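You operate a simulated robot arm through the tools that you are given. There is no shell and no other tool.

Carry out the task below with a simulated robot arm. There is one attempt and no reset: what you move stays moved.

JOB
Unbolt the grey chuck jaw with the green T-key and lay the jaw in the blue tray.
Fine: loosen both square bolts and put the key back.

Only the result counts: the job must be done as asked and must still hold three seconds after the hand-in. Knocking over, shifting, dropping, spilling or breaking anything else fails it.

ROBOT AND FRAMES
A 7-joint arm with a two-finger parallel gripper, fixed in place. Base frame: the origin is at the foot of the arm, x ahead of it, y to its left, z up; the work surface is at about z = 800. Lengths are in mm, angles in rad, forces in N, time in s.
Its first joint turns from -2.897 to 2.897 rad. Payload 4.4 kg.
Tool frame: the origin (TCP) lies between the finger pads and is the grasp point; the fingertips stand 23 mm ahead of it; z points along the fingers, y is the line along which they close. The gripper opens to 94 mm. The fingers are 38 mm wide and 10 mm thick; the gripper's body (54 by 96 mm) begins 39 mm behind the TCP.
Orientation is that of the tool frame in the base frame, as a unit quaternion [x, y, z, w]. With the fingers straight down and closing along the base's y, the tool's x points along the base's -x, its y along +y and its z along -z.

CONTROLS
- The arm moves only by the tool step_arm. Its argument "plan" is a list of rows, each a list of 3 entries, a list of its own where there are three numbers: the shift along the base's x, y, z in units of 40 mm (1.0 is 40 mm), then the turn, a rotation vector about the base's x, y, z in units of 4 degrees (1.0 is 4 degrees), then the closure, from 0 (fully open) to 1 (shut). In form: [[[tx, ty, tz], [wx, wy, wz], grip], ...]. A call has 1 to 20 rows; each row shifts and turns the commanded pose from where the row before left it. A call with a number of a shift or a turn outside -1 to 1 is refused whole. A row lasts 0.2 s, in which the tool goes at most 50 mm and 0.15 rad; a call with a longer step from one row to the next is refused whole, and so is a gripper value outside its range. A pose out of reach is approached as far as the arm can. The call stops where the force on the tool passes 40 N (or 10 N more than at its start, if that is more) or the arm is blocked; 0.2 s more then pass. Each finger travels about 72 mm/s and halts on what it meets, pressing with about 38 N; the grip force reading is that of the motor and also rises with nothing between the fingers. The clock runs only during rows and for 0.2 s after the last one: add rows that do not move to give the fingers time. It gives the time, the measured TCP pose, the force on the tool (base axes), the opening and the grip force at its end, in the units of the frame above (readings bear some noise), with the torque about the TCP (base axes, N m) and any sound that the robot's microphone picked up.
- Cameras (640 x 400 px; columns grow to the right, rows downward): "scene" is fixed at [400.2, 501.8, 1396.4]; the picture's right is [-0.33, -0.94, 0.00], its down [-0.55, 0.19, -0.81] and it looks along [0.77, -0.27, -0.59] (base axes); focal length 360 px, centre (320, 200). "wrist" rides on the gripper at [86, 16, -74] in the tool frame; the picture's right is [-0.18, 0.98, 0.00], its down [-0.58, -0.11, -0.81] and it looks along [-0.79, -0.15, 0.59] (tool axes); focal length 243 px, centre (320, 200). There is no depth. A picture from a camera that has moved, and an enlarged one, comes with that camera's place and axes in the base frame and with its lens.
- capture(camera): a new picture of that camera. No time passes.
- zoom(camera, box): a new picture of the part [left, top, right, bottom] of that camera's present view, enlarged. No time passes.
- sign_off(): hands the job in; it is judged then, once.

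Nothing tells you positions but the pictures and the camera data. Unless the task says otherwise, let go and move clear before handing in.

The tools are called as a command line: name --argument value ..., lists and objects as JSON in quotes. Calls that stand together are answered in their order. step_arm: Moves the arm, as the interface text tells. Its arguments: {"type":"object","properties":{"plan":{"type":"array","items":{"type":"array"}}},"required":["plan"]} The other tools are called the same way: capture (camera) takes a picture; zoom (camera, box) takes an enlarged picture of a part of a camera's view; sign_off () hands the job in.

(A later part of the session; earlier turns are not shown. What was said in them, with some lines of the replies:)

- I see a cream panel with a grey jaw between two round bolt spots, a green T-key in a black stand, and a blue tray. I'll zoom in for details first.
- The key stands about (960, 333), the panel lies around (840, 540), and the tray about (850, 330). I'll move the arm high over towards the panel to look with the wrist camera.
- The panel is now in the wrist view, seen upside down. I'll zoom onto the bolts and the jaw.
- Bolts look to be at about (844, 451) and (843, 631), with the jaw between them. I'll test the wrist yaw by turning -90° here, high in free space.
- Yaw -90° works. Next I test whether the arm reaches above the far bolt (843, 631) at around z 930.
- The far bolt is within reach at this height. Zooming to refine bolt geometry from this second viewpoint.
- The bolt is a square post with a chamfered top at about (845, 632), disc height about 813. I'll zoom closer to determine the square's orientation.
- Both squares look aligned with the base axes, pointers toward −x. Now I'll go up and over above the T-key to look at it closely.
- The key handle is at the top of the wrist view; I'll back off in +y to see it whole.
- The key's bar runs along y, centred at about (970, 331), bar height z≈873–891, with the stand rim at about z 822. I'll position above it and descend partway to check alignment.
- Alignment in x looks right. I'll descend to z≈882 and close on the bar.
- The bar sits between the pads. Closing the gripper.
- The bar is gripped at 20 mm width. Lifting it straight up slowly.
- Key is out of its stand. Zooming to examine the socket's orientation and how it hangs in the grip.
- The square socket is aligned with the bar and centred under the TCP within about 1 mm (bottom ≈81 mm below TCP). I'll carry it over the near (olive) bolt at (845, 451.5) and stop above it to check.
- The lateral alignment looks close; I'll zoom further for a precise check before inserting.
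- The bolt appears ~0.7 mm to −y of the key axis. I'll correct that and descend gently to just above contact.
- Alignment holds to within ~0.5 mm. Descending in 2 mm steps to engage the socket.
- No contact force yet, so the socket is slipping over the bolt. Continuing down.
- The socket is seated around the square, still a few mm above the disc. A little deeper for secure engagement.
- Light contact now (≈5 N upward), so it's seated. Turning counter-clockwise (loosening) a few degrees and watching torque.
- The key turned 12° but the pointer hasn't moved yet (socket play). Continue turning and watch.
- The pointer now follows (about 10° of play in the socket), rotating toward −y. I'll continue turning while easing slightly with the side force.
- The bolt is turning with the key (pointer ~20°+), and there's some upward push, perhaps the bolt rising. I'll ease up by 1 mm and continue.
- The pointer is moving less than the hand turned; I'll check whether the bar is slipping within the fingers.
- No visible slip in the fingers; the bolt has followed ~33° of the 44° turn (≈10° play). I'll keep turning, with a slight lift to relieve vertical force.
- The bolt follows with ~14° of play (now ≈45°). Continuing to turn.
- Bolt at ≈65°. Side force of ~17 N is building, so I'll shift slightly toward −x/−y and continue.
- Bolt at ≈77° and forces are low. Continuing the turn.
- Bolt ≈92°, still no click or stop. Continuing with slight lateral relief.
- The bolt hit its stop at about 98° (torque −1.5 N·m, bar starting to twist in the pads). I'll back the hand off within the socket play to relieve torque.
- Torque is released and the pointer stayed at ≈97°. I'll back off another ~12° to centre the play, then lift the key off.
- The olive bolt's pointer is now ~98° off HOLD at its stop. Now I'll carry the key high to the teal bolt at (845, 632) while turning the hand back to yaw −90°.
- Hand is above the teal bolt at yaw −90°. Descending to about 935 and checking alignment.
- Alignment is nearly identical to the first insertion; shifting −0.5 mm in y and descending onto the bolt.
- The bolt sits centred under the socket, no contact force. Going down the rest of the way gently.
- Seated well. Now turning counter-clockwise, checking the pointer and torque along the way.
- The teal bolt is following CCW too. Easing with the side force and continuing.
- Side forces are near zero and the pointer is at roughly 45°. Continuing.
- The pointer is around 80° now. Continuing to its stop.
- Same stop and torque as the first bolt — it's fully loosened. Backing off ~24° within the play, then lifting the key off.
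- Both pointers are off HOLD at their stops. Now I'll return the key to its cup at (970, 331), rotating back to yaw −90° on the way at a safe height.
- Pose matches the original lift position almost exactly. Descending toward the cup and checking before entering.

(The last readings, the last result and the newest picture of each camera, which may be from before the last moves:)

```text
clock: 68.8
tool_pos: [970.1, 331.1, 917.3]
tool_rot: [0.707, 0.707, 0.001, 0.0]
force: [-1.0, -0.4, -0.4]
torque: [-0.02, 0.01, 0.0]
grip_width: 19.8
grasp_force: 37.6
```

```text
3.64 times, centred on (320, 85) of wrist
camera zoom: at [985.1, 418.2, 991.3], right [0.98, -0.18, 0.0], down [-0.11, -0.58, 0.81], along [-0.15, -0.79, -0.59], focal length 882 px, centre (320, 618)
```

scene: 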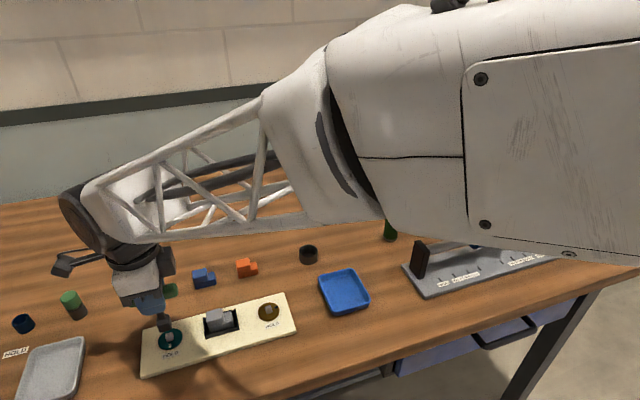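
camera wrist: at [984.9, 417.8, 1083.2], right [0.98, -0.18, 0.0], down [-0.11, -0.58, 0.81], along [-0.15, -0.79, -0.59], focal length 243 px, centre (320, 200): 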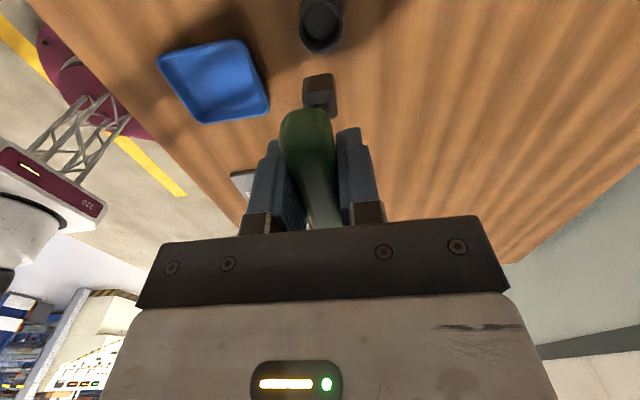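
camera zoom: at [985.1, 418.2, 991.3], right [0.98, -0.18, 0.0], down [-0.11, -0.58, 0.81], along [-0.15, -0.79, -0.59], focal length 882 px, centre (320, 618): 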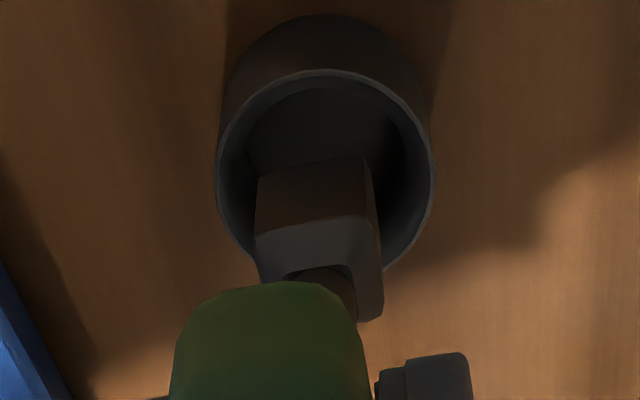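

Key is centred over the cup. Lowering it in.

step_arm --plan '[[[0, 0, -0.2], [0, 0, 0], 1], [[0, 0, -0.2], [0, 0, 0], 1], [[0, 0, -0.2], [0, 0, 0], 1], [[0, 0, -0.1], [0, 0, 0], 1], [[0, 0, 0], [0, 0, 0], 1]]'

step_arm --plan '[[[0, 0, -0.05], [0, 0, 0], 1], [[0, 0, -0.04], [0, 0, 0], 1], [[0, 0, 0], [0, 0, 0], 1]]'

```text
clock: 70.0
tool_pos: [970.9, 330.0, 888.1]
tool_rot: [0.708, 0.707, 0.0, -0.001]
force: [0.2, 0.5, -1.3]
torque: [-0.04, 0.0, 0.02]
grip_width: 19.8
grasp_force: 37.9
```

```text
clock: 70.8
tool_pos: [970.9, 329.8, 884.1]
tool_rot: [0.708, 0.706, 0.0, 0.0]
force: [-0.1, -0.7, -1.0]
torque: [0.02, -0.06, 0.0]
grip_width: 19.5
grasp_force: 38.0
```

step_arm --plan '[[[0, 0, -0.03], [0, 0, 0], 1], [[0, 0, 0], [0, 0, 0], 1]]'

```text
clock: 71.4
tool_pos: [969.6, 330.7, 883.4]
tool_rot: [0.708, 0.707, 0.0, 0.0]
force: [-0.2, -0.1, -1.3]
torque: [0.0, 0.01, -0.03]
grip_width: 19.8
grasp_force: 38.0
```

step_arm --plan '[[[0, 0, -0.025], [0, 0, 0], 1], [[0, 0, 0], [0, 0, 0], 1]]'

zoom --camera "scene" --box '[280, 210, 340, 275]'

```text
clock: 72.0
tool_pos: [969.6, 330.9, 884.0]
tool_rot: [0.707, 0.707, 0.001, 0.0]
force: [-1.5, 1.1, 8.6]
torque: [-0.03, 0.15, 0.01]
grip_width: 19.5
grasp_force: 37.2
```

```text
6.15 times, centred on (310, 242) of scene
camera zoom: at [400.2, 501.8, 1396.4], right [-0.33, -0.94, 0.0], down [-0.55, 0.19, -0.81], along [0.77, -0.27, -0.59], focal length 2215 px, centre (382, -62)
```

zoom: 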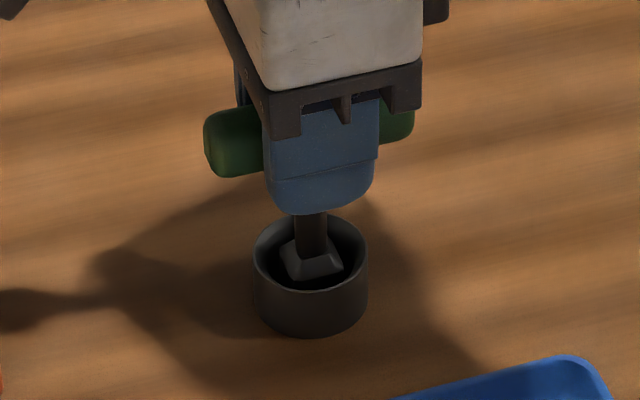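

The key rests on the cup floor (≈9 N contact). Relieving slightly and opening the gripper gradually.

step_arm --plan '[[[0, 0, 0.015], [0, 0, 0], 1], [[0, 0, 0], [0, 0, 0], 0.75], [[0, 0, 0], [0, 0, 0], 0.6], [[0, 0, 0], [0, 0, 0], 0.4], [[0, 0, 0], [0, 0, 0], 0.2], [[0, 0, 0], [0, 0, 0], 0], [[0, 0, 0], [0, 0, 0], 0]]'

zoom --camera "scene" --box '[280, 210, 340, 275]'

capture --camera "wrist"

```text
clock: 73.6
tool_pos: [970.8, 330.3, 882.6]
tool_rot: [0.708, 0.707, -0.001, 0.0]
force: [0.9, -0.2, 0.6]
torque: [-0.03, 0.0, -0.01]
grip_width: 93.8
grasp_force: 0.0
```

```text
6.15 times, centred on (310, 242) of scene
camera zoom: at [400.2, 501.8, 1396.4], right [-0.33, -0.94, 0.0], down [-0.55, 0.19, -0.81], along [0.77, -0.27, -0.59], focal length 2215 px, centre (382, -62)
```

zoom: 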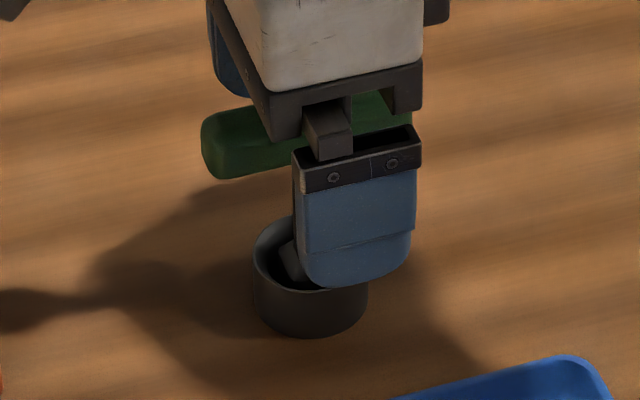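

```text
taken
camera wrist: at [985.6, 417.8, 958.2], right [0.98, -0.18, 0.0], down [-0.11, -0.58, 0.81], along [-0.15, -0.79, -0.59], focal length 243 px, centre (320, 200)
```

wrist: 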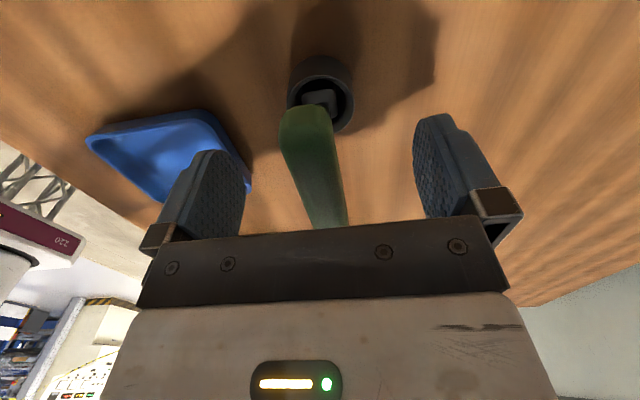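

The key is standing in its cup, released. Lifting straight up clear of it.

step_arm --plan '[[[0, 0, 0.3], [0, 0, 0], 0], [[0, 0, 0.6], [0, 0, 0], 0], [[0, 0, 0.9], [0, 0, 0], 0], [[0, 0, 0.9], [0, 0, 0], 0], [[0, 0, 0.5], [0, 0, 0], 0], [[0, 0, 0], [0, 0, 0], 0]]'

capture --camera "scene"

zoom --camera "scene" --box '[270, 200, 350, 280]'

zoom --camera "scene" --box '[190, 290, 250, 350]'

```text
clock: 75.0
tool_pos: [969.4, 330.1, 1012.3]
tool_rot: [0.707, 0.708, 0.0, -0.001]
force: [0.3, 0.3, 0.2]
torque: [-0.02, 0.01, -0.01]
grip_width: 94.1
grasp_force: 0.0
```

```text
taken
```

scene: 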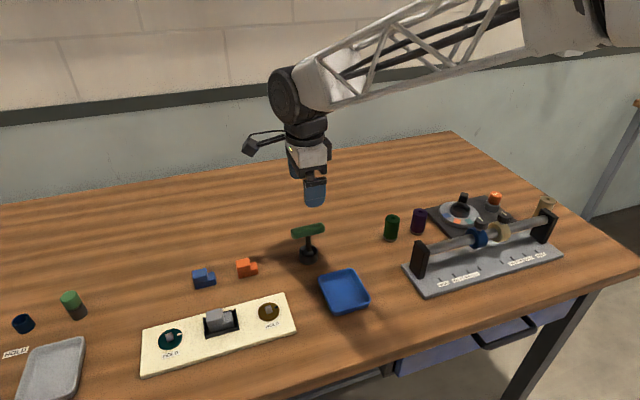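

```text
5.00 times, centred on (310, 240) of scene
camera zoom: at [400.2, 501.8, 1396.4], right [-0.33, -0.94, 0.0], down [-0.55, 0.19, -0.81], along [0.77, -0.27, -0.59], focal length 1800 px, centre (370, 0)
```

zoom: 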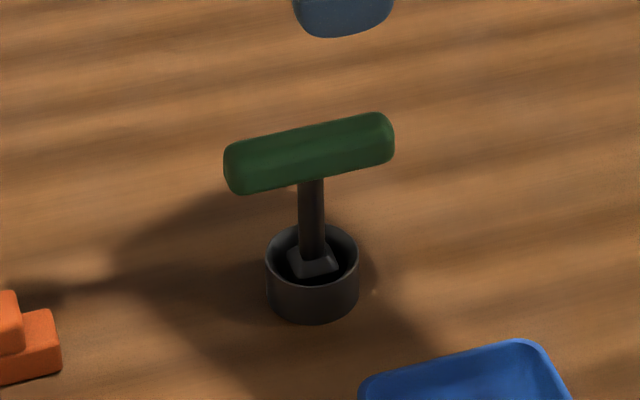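

```text
6.67 times, centred on (220, 320) of scene
camera zoom: at [400.2, 501.8, 1396.4], right [-0.33, -0.94, 0.0], down [-0.55, 0.19, -0.81], along [0.77, -0.27, -0.59], focal length 2400 px, centre (987, -600)
```

zoom: 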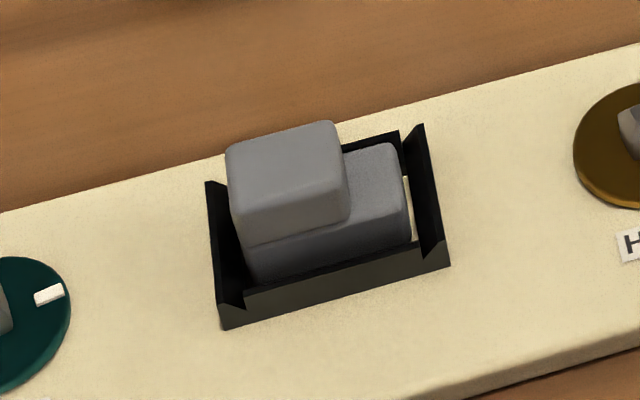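

The key stands properly back in its cup. Next the jaw: it sits in a low black frame with an upper block toward +y. I'll move over for closer wrist views.

step_arm --plan '[[[-0.445, 0.82, 0], [0, 0, 0], 0], [[-0.445, 0.82, 0], [0, 0, 0], 0], [[-0.445, 0.82, 0], [0, 0, 0], 0], [[-0.445, 0.82, 0], [0, 0, 0], 0], [[-0.445, 0.82, 0], [0, 0, 0], 0], [[-0.445, 0.82, 0], [0, 0, 0], 0], [[-0.445, 0.82, 0], [0, 0, 0], 0], [[0, 0, -0.8], [0, 0, 0], 0], [[0, 0, -0.5], [0, 0, 0], 0], [[0, 0, 0], [0, 0, 0], 0], [[0, 0, 0], [0, 0, 0], 0]]'

capture --camera "wrist"

zoom --camera "wrist" --box '[260, 20, 400, 160]'

```text
clock: 77.4
tool_pos: [845.0, 559.7, 959.6]
tool_rot: [0.707, 0.707, -0.001, 0.001]
force: [-0.1, 0.1, 0.0]
torque: [-0.02, 0.05, 0.02]
grip_width: 93.9
grasp_force: 0.1
```

```text
taken
camera wrist: at [861.1, 647.7, 1034.4], right [0.98, -0.18, 0.0], down [-0.11, -0.58, 0.81], along [-0.15, -0.79, -0.59], focal length 243 px, centre (320, 200)
```

wrist: 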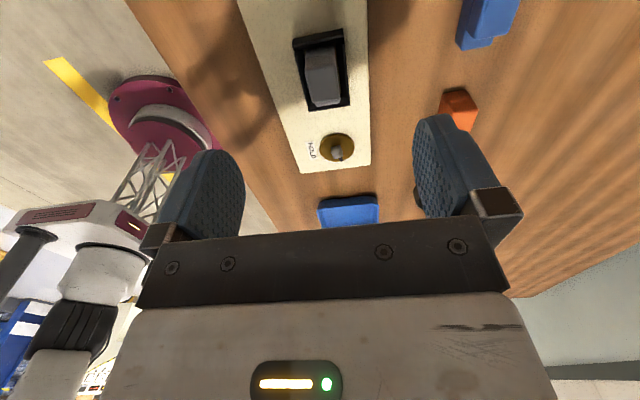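

```text
2.86 times, centred on (330, 90) of wrist
camera zoom: at [861.1, 647.7, 1034.4], right [0.98, -0.18, 0.0], down [-0.11, -0.58, 0.81], along [-0.15, -0.79, -0.59], focal length 693 px, centre (291, 514)
```

zoom: 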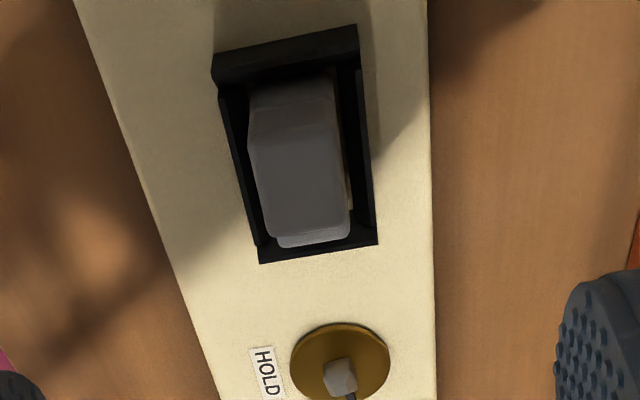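

The jaw's upper block spans roughly x 833–857, y 532–561, top z≈851. I'll zoom more to judge wall heights before choosing the grasp.

zoom --camera "wrist" --box '[285, 20, 355, 115]'

zoom --camera "scene" --box '[203, 298, 239, 340]'

```text
4.21 times, centred on (320, 68) of wrist
camera zoom: at [861.1, 647.7, 1034.4], right [0.98, -0.18, 0.0], down [-0.11, -0.58, 0.81], along [-0.15, -0.79, -0.59], focal length 1022 px, centre (320, 758)
```

zoom: 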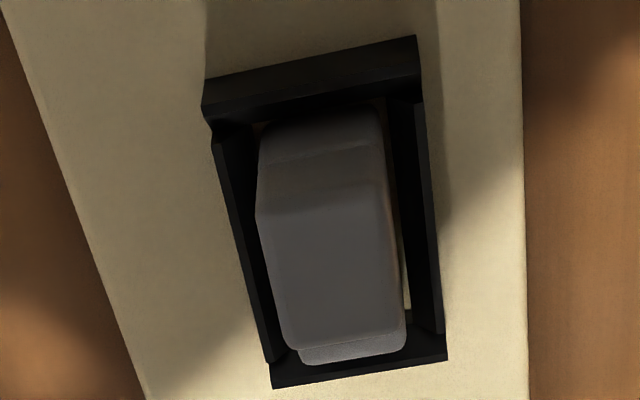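

```text
9.52 times, centred on (221, 319) of scene
camera zoom: at [400.2, 501.8, 1396.4], right [-0.33, -0.94, 0.0], down [-0.55, 0.19, -0.81], along [0.77, -0.27, -0.59], focal length 3428 px, centre (1263, -933)
```

zoom: 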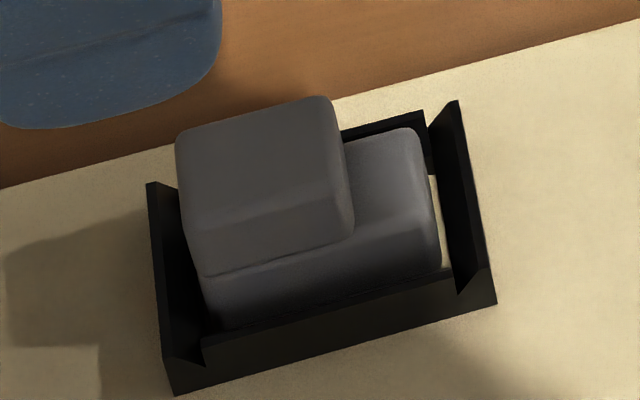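

Frame walls top out at about z 823, so fingertips at ≥ 832 clear them. I'll centre at (845, 545) with fingers closing along x and descend to just above the jaw to check.

step_arm --plan '[[[0, -0.367, 0], [0, 0, 0], 0], [[0, 0, -0.7], [0, 0, 0], 0], [[0, 0, -0.7], [0, 0, 0], 0], [[0, 0, -0.3], [0, 0, 0], 0], [[0, 0, 0], [0, 0, 0], 0]]'

capture --camera "wrist"

zoom --camera "scene" --box '[180, 260, 260, 350]'

```text
clock: 78.6
tool_pos: [844.4, 547.1, 890.5]
tool_rot: [0.706, 0.708, 0.001, 0.0]
force: [0.7, -0.6, 0.7]
torque: [-0.03, 0.0, -0.02]
grip_width: 94.1
grasp_force: 0.2
```

```text
taken
camera wrist: at [860.7, 633.2, 965.7], right [0.98, -0.18, 0.0], down [-0.11, -0.58, 0.81], along [-0.15, -0.79, -0.59], focal length 243 px, centre (320, 200)
```

wrist: 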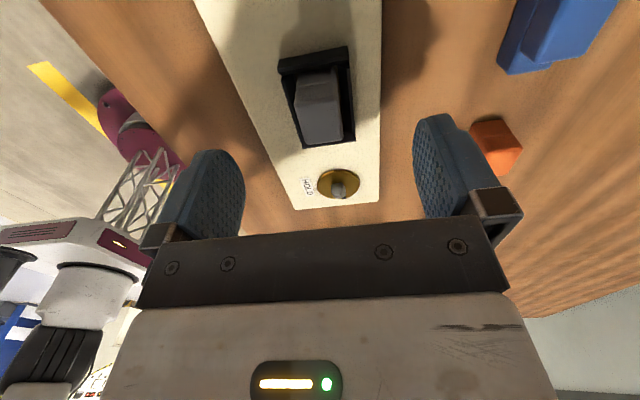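

```text
4.44 times, centred on (220, 305) of scene
camera zoom: at [400.2, 501.8, 1396.4], right [-0.33, -0.94, 0.0], down [-0.55, 0.19, -0.81], along [0.77, -0.27, -0.59], focal length 1600 px, centre (764, -267)
```

zoom: 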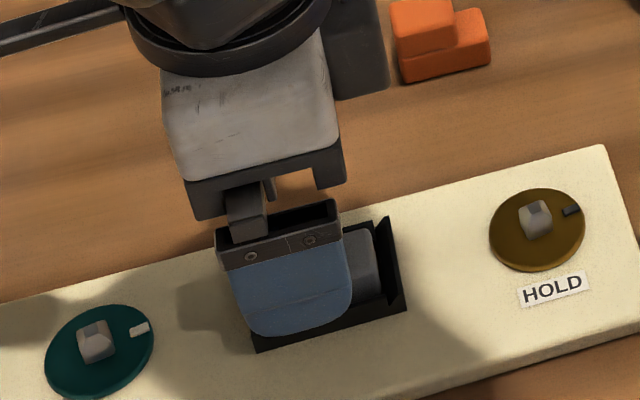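

zoom --camera "wrist" --box '[265, 30, 375, 160]'

```text
3.08 times, centred on (320, 95) of wrist
camera zoom: at [860.7, 633.2, 965.7], right [0.98, -0.18, 0.0], down [-0.11, -0.58, 0.81], along [-0.15, -0.79, -0.59], focal length 746 px, centre (320, 523)
```

zoom: 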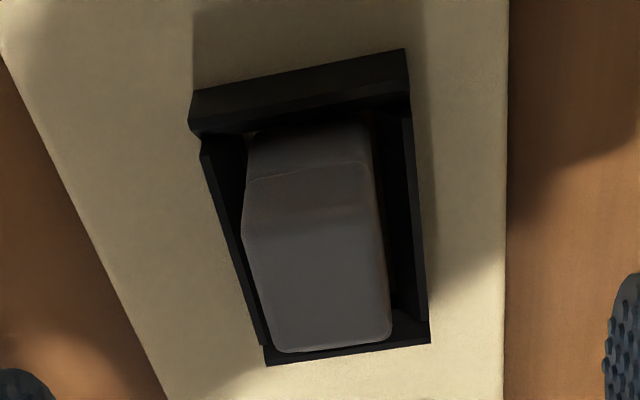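

Jaw top spans x 834–857, centre ≈845.7; shifting +1.2 mm in x and descending to z≈856 (tips ≈833).

step_arm --plan '[[[0.03, 0, -0.25], [0, 0, 0], 0], [[0, 0, -0.25], [0, 0, 0], 0], [[0, 0, -0.2], [0, 0, 0], 0], [[0, 0, -0.15], [0, 0, 0], 0], [[0, 0, 0], [0, 0, 0], 0]]'

capture --camera "wrist"

zoom --camera "scene" --box '[180, 260, 260, 350]'

```text
clock: 79.8
tool_pos: [846.7, 545.0, 857.3]
tool_rot: [0.707, 0.707, 0.0, 0.0]
force: [-0.9, -0.4, 1.2]
torque: [0.01, -0.01, -0.01]
grip_width: 94.4
grasp_force: 0.1
```

```text
taken
camera wrist: at [862.2, 632.6, 932.3], right [0.98, -0.18, 0.0], down [-0.11, -0.58, 0.81], along [-0.15, -0.79, -0.59], focal length 243 px, centre (320, 200)
```

wrist: 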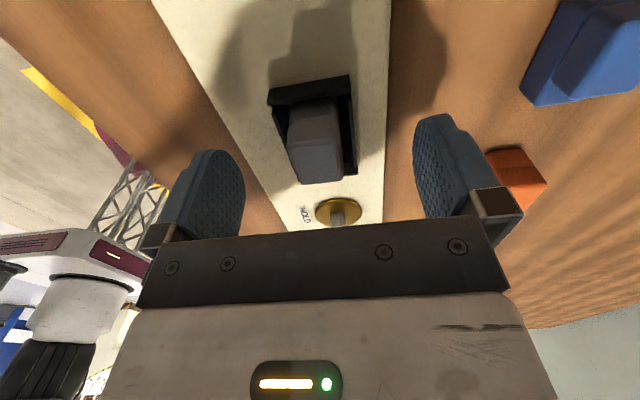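

```text
4.44 times, centred on (220, 305) of scene
camera zoom: at [400.2, 501.8, 1396.4], right [-0.33, -0.94, 0.0], down [-0.55, 0.19, -0.81], along [0.77, -0.27, -0.59], focal length 1600 px, centre (764, -267)
```

zoom: 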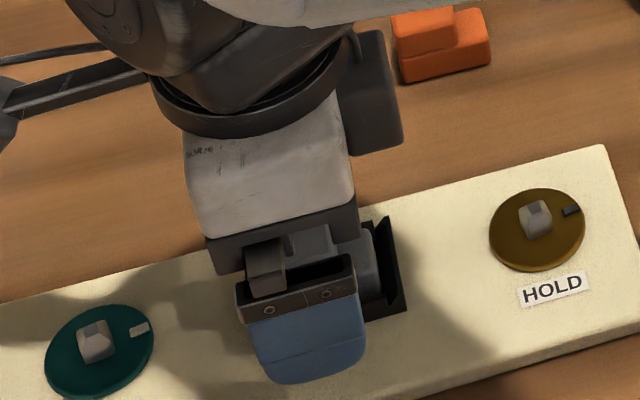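

Fingers straddle the upper block with clearance over the walls. Closing.

step_arm --plan '[[[0, 0, 0], [0, 0, 0], 1], [[0, 0, 0], [0, 0, 0], 1], [[0, 0, 0], [0, 0, 0], 1], [[0, 0, 0], [0, 0, 0], 1], [[0, 0, 0], [0, 0, 0], 1]]'

capture --camera "wrist"

zoom --camera "scene" --box '[180, 260, 260, 350]'

```text
clock: 81.0
tool_pos: [846.1, 544.5, 857.5]
tool_rot: [0.707, 0.707, -0.001, 0.0]
force: [-0.6, 0.3, 0.5]
torque: [-0.01, -0.02, 0.02]
grip_width: 23.6
grasp_force: 37.9
```

```text
taken
camera wrist: at [862.1, 632.6, 932.4], right [0.98, -0.18, 0.0], down [-0.11, -0.58, 0.81], along [-0.15, -0.79, -0.59], focal length 243 px, centre (320, 200)
```

wrist: 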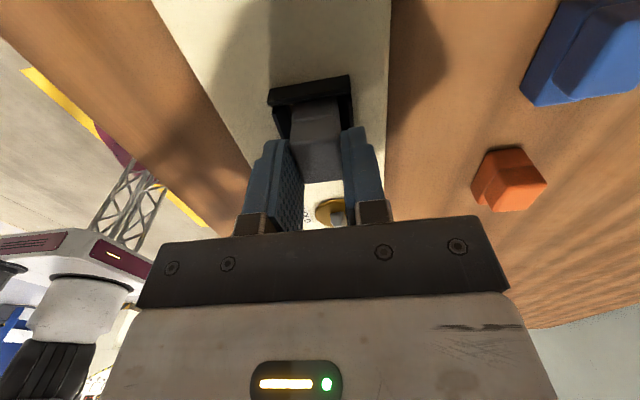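

```text
4.44 times, centred on (220, 305) of scene
camera zoom: at [400.2, 501.8, 1396.4], right [-0.33, -0.94, 0.0], down [-0.55, 0.19, -0.81], along [0.77, -0.27, -0.59], focal length 1600 px, centre (764, -267)
```

zoom: 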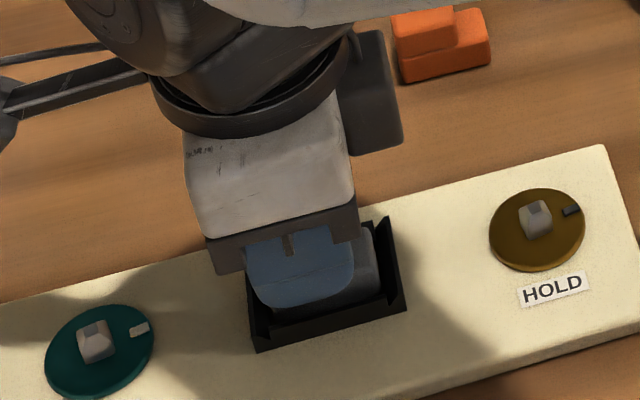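

Jaw gripped at 23.6 mm. Lifting very slowly first to verify it is free.

step_arm --plan '[[[0, 0, 0.05], [0, 0, 0], 1], [[0, 0, 0.05], [0, 0, 0], 1], [[0, 0, 0], [0, 0, 0], 1]]'

zoom --camera "scene" --box '[180, 260, 260, 350]'

```text
clock: 81.8
tool_pos: [846.7, 545.3, 861.4]
tool_rot: [0.707, 0.707, 0.0, 0.001]
force: [-0.3, 0.3, -1.8]
torque: [0.0, -0.01, 0.02]
grip_width: 22.9
grasp_force: 38.1
```

```text
4.44 times, centred on (220, 305) of scene
camera zoom: at [400.2, 501.8, 1396.4], right [-0.33, -0.94, 0.0], down [-0.55, 0.19, -0.81], along [0.77, -0.27, -0.59], focal length 1600 px, centre (764, -267)
```

zoom: 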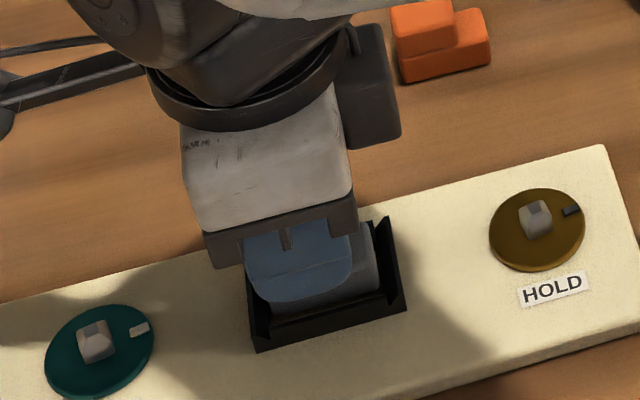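

The jaw lifts freely (only its weight, ~2 N). Lifting it clear of the frame.

step_arm --plan '[[[0, 0, 0.1], [0, 0, 0], 1], [[0, 0, 0.2], [0, 0, 0], 1], [[0, 0, 0.4], [0, 0, 0], 1], [[0, 0, 0.8], [0, 0, 0], 1], [[0, 0, 0.8], [0, 0, 0], 1], [[0, 0, 0.2], [0, 0, 0], 1], [[0, 0, 0], [0, 0, 0], 1]]'

capture --camera "wrist"

capture --camera "scene"

zoom --camera "scene" --box '[170, 230, 270, 350]'

```text
clock: 83.4
tool_pos: [846.8, 545.8, 961.6]
tool_rot: [0.707, 0.707, 0.0, 0.0]
force: [0.8, 0.0, -3.1]
torque: [0.01, -0.02, 0.01]
grip_width: 23.1
grasp_force: 38.2
```

```text
taken
camera wrist: at [862.2, 632.9, 1036.7], right [0.98, -0.18, 0.0], down [-0.11, -0.58, 0.81], along [-0.15, -0.79, -0.59], focal length 243 px, centre (320, 200)
```

wrist: 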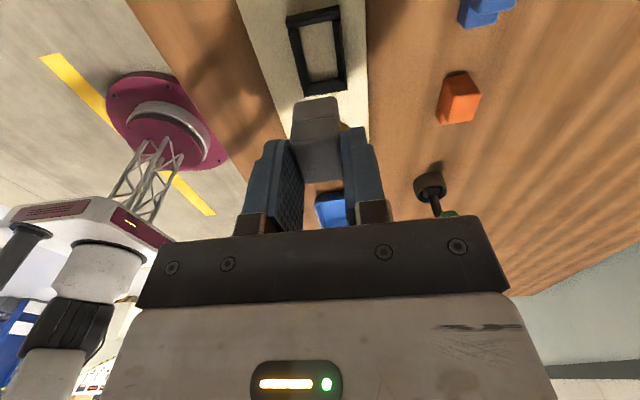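

```text
taken
```

scene: 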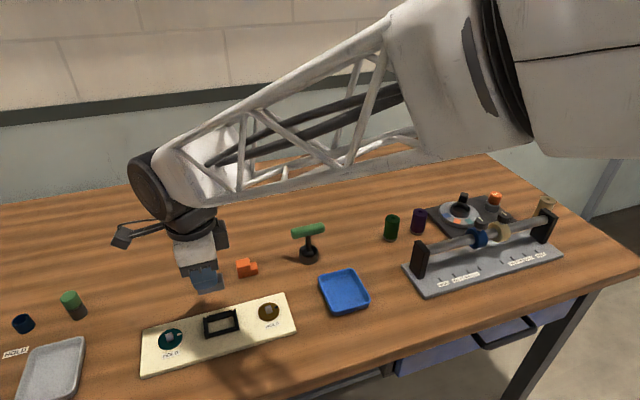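

```text
3.33 times, centred on (220, 290) of scene
camera zoom: at [400.2, 501.8, 1396.4], right [-0.33, -0.94, 0.0], down [-0.55, 0.19, -0.81], along [0.77, -0.27, -0.59], focal length 1200 px, centre (653, -100)
```

zoom: 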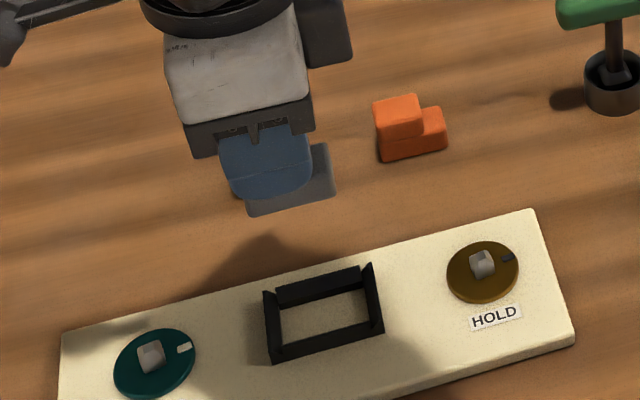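

The jaw is clear of the frame. Carrying it to above the blue tray centre (≈(850, 294)); jaw centre sits ~5 mm to −y of the TCP, so TCP target y≈299.

step_arm --plan '[[[0.0125, -0.88, 0], [0, 0, 0], 1], [[0.0125, -0.88, 0], [0, 0, 0], 1], [[0.0125, -0.88, 0], [0, 0, 0], 1], [[0.0125, -0.88, 0], [0, 0, 0], 1], [[0.0125, -0.88, 0], [0, 0, 0], 1], [[0.0125, -0.88, 0], [0, 0, 0], 1], [[0.0125, -0.88, 0], [0, 0, 0], 1], [[0, 0, -0.7], [0, 0, 0], 1], [[0, 0, -0.7], [0, 0, 0], 1], [[0, 0, 0], [0, 0, 0], 1], [[0, 0, 0], [0, 0, 0], 1]]'

capture --camera "wrist"

zoom --camera "scene" --box '[290, 200, 400, 330]'

zoom --camera "wrist" --box '[220, 0, 420, 200]'

```text
clock: 85.8
tool_pos: [849.8, 299.1, 906.0]
tool_rot: [0.707, 0.707, 0.001, 0.0]
force: [0.9, 0.0, -1.7]
torque: [0.01, -0.04, -0.01]
grip_width: 23.2
grasp_force: 38.1
```

```text
taken
camera wrist: at [865.8, 386.4, 980.0], right [0.98, -0.18, 0.0], down [-0.11, -0.58, 0.81], along [-0.15, -0.79, -0.59], focal length 243 px, centre (320, 200)
```

wrist: 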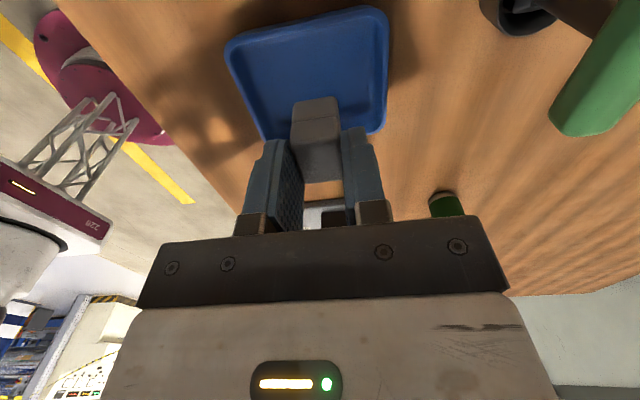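

```text
3.08 times, centred on (345, 265) of scene
camera zoom: at [400.2, 501.8, 1396.4], right [-0.33, -0.94, 0.0], down [-0.55, 0.19, -0.81], along [0.77, -0.27, -0.59], focal length 1108 px, centre (243, 0)
```

zoom: 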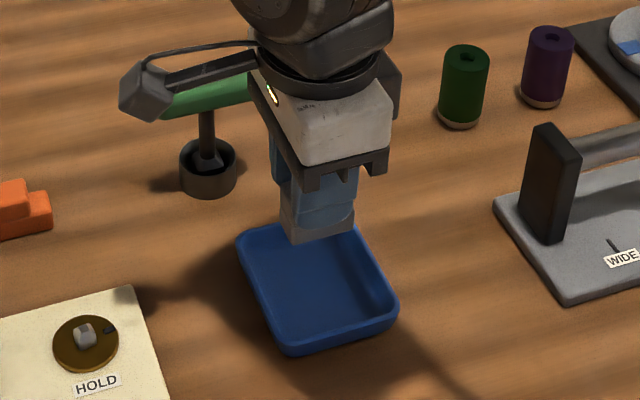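

```text
2.00 times, centred on (320, 100) of wrist
camera zoom: at [865.8, 386.4, 980.0], right [0.98, -0.18, 0.0], down [-0.11, -0.58, 0.81], along [-0.15, -0.79, -0.59], focal length 485 px, centre (320, 400)
```

zoom: 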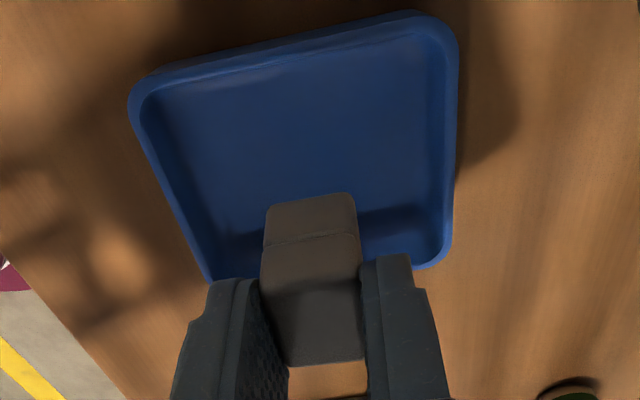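

The jaw is centred over the tray. Lowering in stages until contact.

step_arm --plan '[[[0, 0, -0.25], [0, 0, 0], 1], [[0, 0, -0.25], [0, 0, 0], 1], [[0, 0, -0.25], [0, 0, 0], 1], [[0, 0, -0.2], [0, 0, 0], 1], [[0, 0, -0.1], [0, 0, 0], 1], [[0, 0, 0], [0, 0, 0], 1]]'

zoom --camera "scene" --box '[290, 200, 400, 330]'

zoom --camera "wrist" --box '[200, 0, 440, 200]'

```text
clock: 87.2
tool_pos: [849.9, 298.4, 863.6]
tool_rot: [0.708, 0.707, 0.0, 0.0]
force: [0.4, 0.2, -1.6]
torque: [-0.05, -0.02, -0.02]
grip_width: 23.4
grasp_force: 37.8
```

```text
3.08 times, centred on (345, 265) of scene
camera zoom: at [400.2, 501.8, 1396.4], right [-0.33, -0.94, 0.0], down [-0.55, 0.19, -0.81], along [0.77, -0.27, -0.59], focal length 1108 px, centre (243, 0)
```

zoom: 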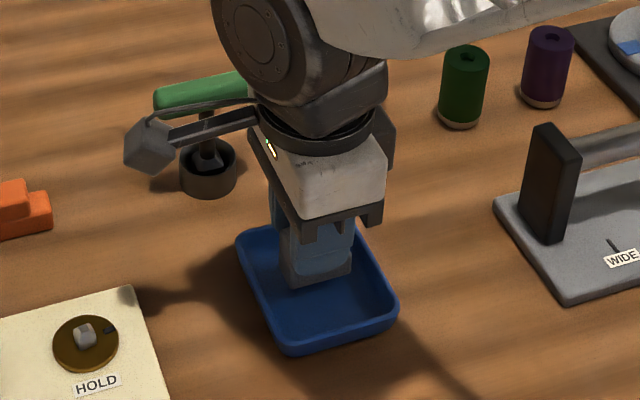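

```text
2.00 times, centred on (320, 100) of wrist
camera zoom: at [865.5, 386.3, 938.0], right [0.98, -0.18, 0.0], down [-0.11, -0.58, 0.81], along [-0.15, -0.79, -0.59], focal length 485 px, centre (320, 400)
```

zoom: 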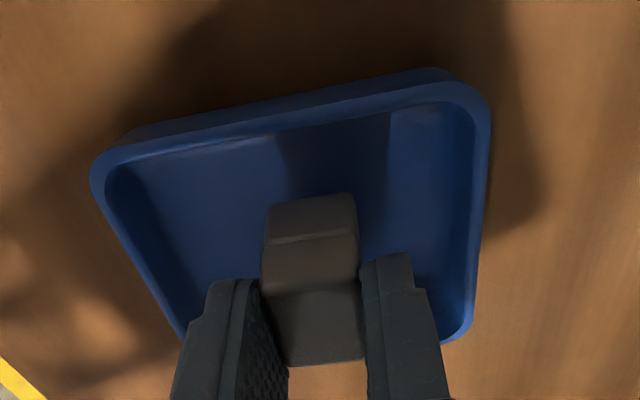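

step_arm --plan '[[[0, 0, -0.05], [0, 0, 0], 1], [[0, 0, -0.05], [0, 0, 0], 1], [[0, 0, -0.05], [0, 0, 0], 1], [[0, 0, 0], [0, 0, 0], 1]]'

```text
clock: 88.2
tool_pos: [850.0, 297.6, 857.5]
tool_rot: [0.707, 0.707, 0.0, 0.0]
force: [-0.3, -1.5, -1.9]
torque: [0.0, 0.0, 0.01]
grip_width: 23.4
grasp_force: 38.5
```

step_arm --plan '[[[0, 0, -0.04], [0, 0, 0], 1], [[0, 0, -0.04], [0, 0, 0], 1], [[0, 0, 0], [0, 0, 0], 1]]'

```text
clock: 89.0
tool_pos: [850.1, 299.1, 855.0]
tool_rot: [0.707, 0.707, 0.0, 0.0]
force: [-1.0, 0.0, -1.7]
torque: [0.0, -0.03, -0.02]
grip_width: 23.6
grasp_force: 38.1
```

step_arm --plan '[[[0, 0, -0.03], [0, 0, 0], 1], [[0, 0, -0.03], [0, 0, 0], 1], [[0, 0, 0], [0, 0, 0], 1]]'

zoom --camera "scene" --box '[310, 240, 380, 320]'

```text
clock: 89.8
tool_pos: [849.6, 297.8, 851.7]
tool_rot: [0.707, 0.707, 0.0, 0.001]
force: [-0.3, 0.7, -1.9]
torque: [0.0, 0.01, 0.02]
grip_width: 23.6
grasp_force: 38.0
```

```text
5.00 times, centred on (345, 280) of scene
camera zoom: at [400.2, 501.8, 1396.4], right [-0.33, -0.94, 0.0], down [-0.55, 0.19, -0.81], along [0.77, -0.27, -0.59], focal length 1800 px, centre (195, -200)
```

zoom: 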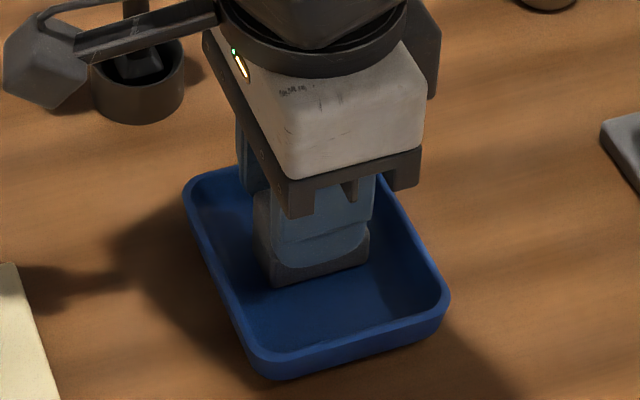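

step_arm --plan '[[[0, 0, -0.03], [0, 0, 0], 1], [[0, 0, -0.03], [0, 0, 0], 1], [[0, 0, 0], [0, 0, 0], 1]]'

```text
clock: 90.6
tool_pos: [850.1, 298.9, 850.5]
tool_rot: [0.707, 0.707, 0.001, 0.001]
force: [-3.9, -3.3, 14.4]
torque: [-0.36, 0.18, -0.01]
grip_width: 23.6
grasp_force: 37.8
```

Contact with the tray floor (≈16 N). Relieving about 1 mm and opening gently.

step_arm --plan '[[[0, 0, 0.025], [0, 0, 0], 1], [[0, 0, 0], [0, 0, 0], 1], [[0, 0, 0], [0, 0, 0], 0.7], [[0, 0, 0], [0, 0, 0], 0.55], [[0, 0, 0], [0, 0, 0], 0.4], [[0, 0, 0], [0, 0, 0], 0.4], [[0, 0, 0], [0, 0, 0], 0.4]]'

zoom --camera "scene" --box '[310, 240, 380, 320]'

capture --camera "wrist"

```text
clock: 92.2
tool_pos: [848.9, 299.4, 849.7]
tool_rot: [0.707, 0.707, 0.0, 0.0]
force: [0.7, 0.5, -0.2]
torque: [0.0, -0.02, 0.01]
grip_width: 56.6
grasp_force: 0.0
```

```text
5.00 times, centred on (345, 280) of scene
camera zoom: at [400.2, 501.8, 1396.4], right [-0.33, -0.94, 0.0], down [-0.55, 0.19, -0.81], along [0.77, -0.27, -0.59], focal length 1800 px, centre (195, -200)
```

zoom: 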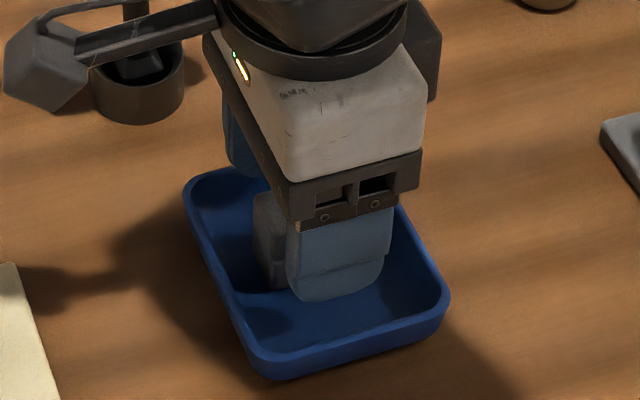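

```text
taken
camera wrist: at [865.4, 386.2, 925.2], right [0.98, -0.18, 0.0], down [-0.11, -0.58, 0.81], along [-0.15, -0.79, -0.59], focal length 243 px, centre (320, 200)
```

wrist: 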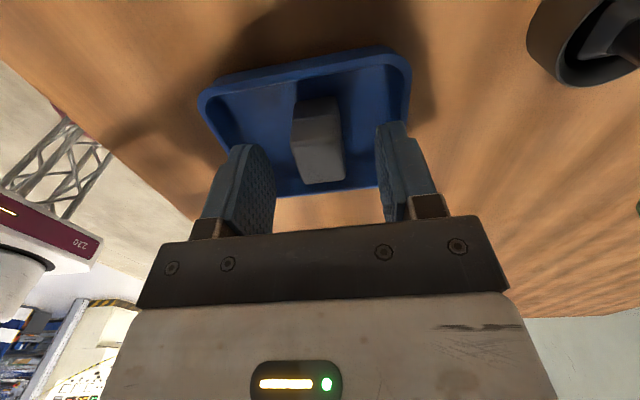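

The jaw is released and sitting in the tray. Lifting straight up and clear.

step_arm --plan '[[[0, 0, 0.2], [0, 0, 0], 0.4], [[0, 0, 0.5], [0, 0, 0], 0.4], [[0, 0, 0.9], [0, 0, 0], 0.4], [[0, 0, 0.9], [0, 0, 0], 0.4], [[0, 0, 0.9], [0, 0, 0], 0.4], [[0, 0, 0.9], [0, 0, 0], 0.4], [[-0.8, 0, 0.5], [0, 0, 0], 0.4], [[-0.8, 0, 0.3], [0, 0, 0], 0.4], [[-0.8, 0, 0], [0, 0, 0], 0.4], [[-0.8, 0, 0], [0, 0, 0], 0.4], [[0, 0, 0], [0, 0, 0], 0.4], [[0, 0, 0], [0, 0, 0], 0.4]]'

capture --camera "scene"

capture --camera "wrist"

zoom --camera "scene" --box '[260, 200, 400, 320]'

zoom --camera "scene" --box '[130, 270, 310, 382]'

```text
clock: 94.8
tool_pos: [721.9, 299.7, 1053.4]
tool_rot: [0.707, 0.707, 0.0, 0.0]
force: [1.0, -0.4, 0.0]
torque: [0.01, -0.03, 0.03]
grip_width: 56.2
grasp_force: 0.0
```

```text
taken
```

scene: 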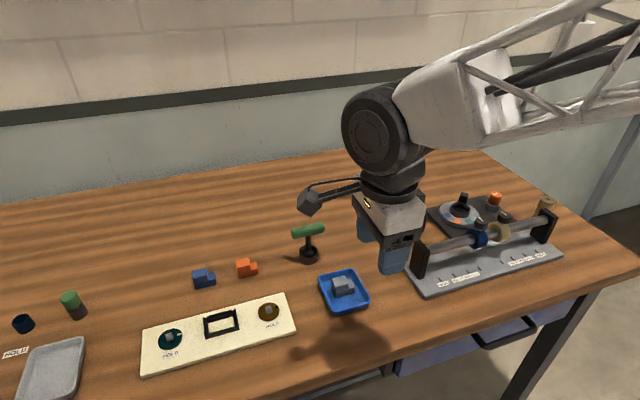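

```text
taken
camera wrist: at [737.2, 387.0, 1128.9], right [0.98, -0.18, 0.0], down [-0.11, -0.58, 0.81], along [-0.15, -0.79, -0.59], focal length 243 px, centre (320, 200)
```

wrist: 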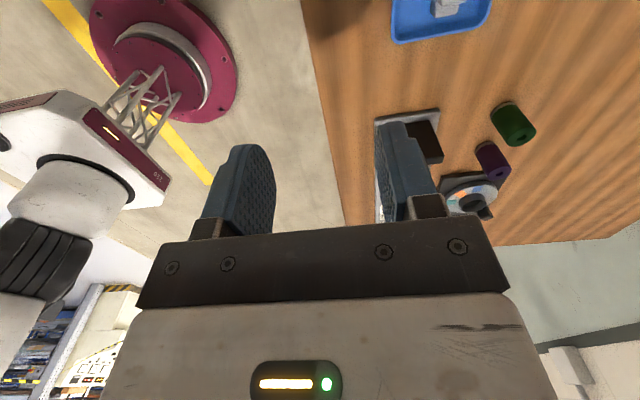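

```text
3.33 times, centred on (330, 260) of scene
camera zoom: at [400.2, 501.8, 1396.4], right [-0.33, -0.94, 0.0], down [-0.55, 0.19, -0.81], along [0.77, -0.27, -0.59], focal length 1200 px, centre (287, 0)
```

zoom: 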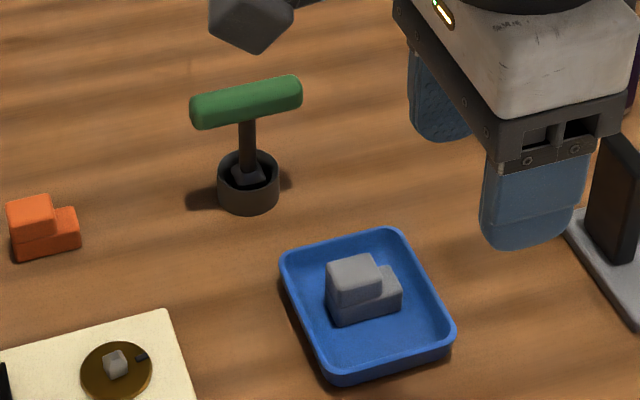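

```text
3.56 times, centred on (220, 326) of scene
camera zoom: at [400.2, 501.8, 1396.4], right [-0.33, -0.94, 0.0], down [-0.55, 0.19, -0.81], along [0.77, -0.27, -0.59], focal length 1280 px, centre (676, -248)
```

zoom: 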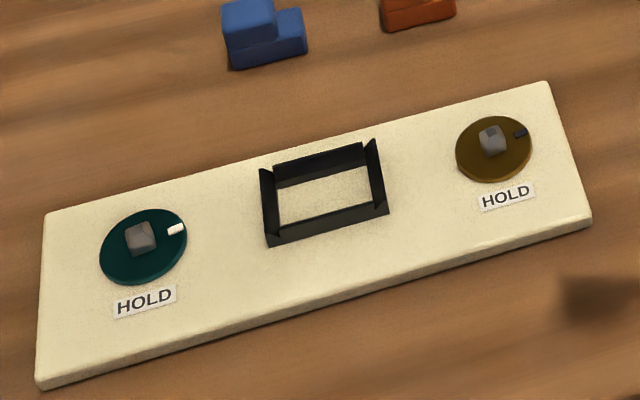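

The jaw sits in the middle of the blue tray. The key is back in its cup, both bolts are turned about 98° off HOLD to their stops, and nothing else has moved. The arm is clear, so I'm handing in.

sign_off

```text
The job is handed in.
```

The grey jaw is unbolted and sitting in the middle of the blue tray, and I have handed the job in. The hand-in gave no verdict, so this is what the last pictures showed.

- **Bolts:** I turned both square bolts counter-clockwise from HOLD, about 98°, until each hit a firm stop. The jaw then lifted out of its frame with only its own weight, about 2 N, on the gripper.
- **Key:** The green T-key is standing in its cup again, in its original position.
- **Everything else:** The tray and the other objects in view looked unmoved. The gripper is open and clear of the table.
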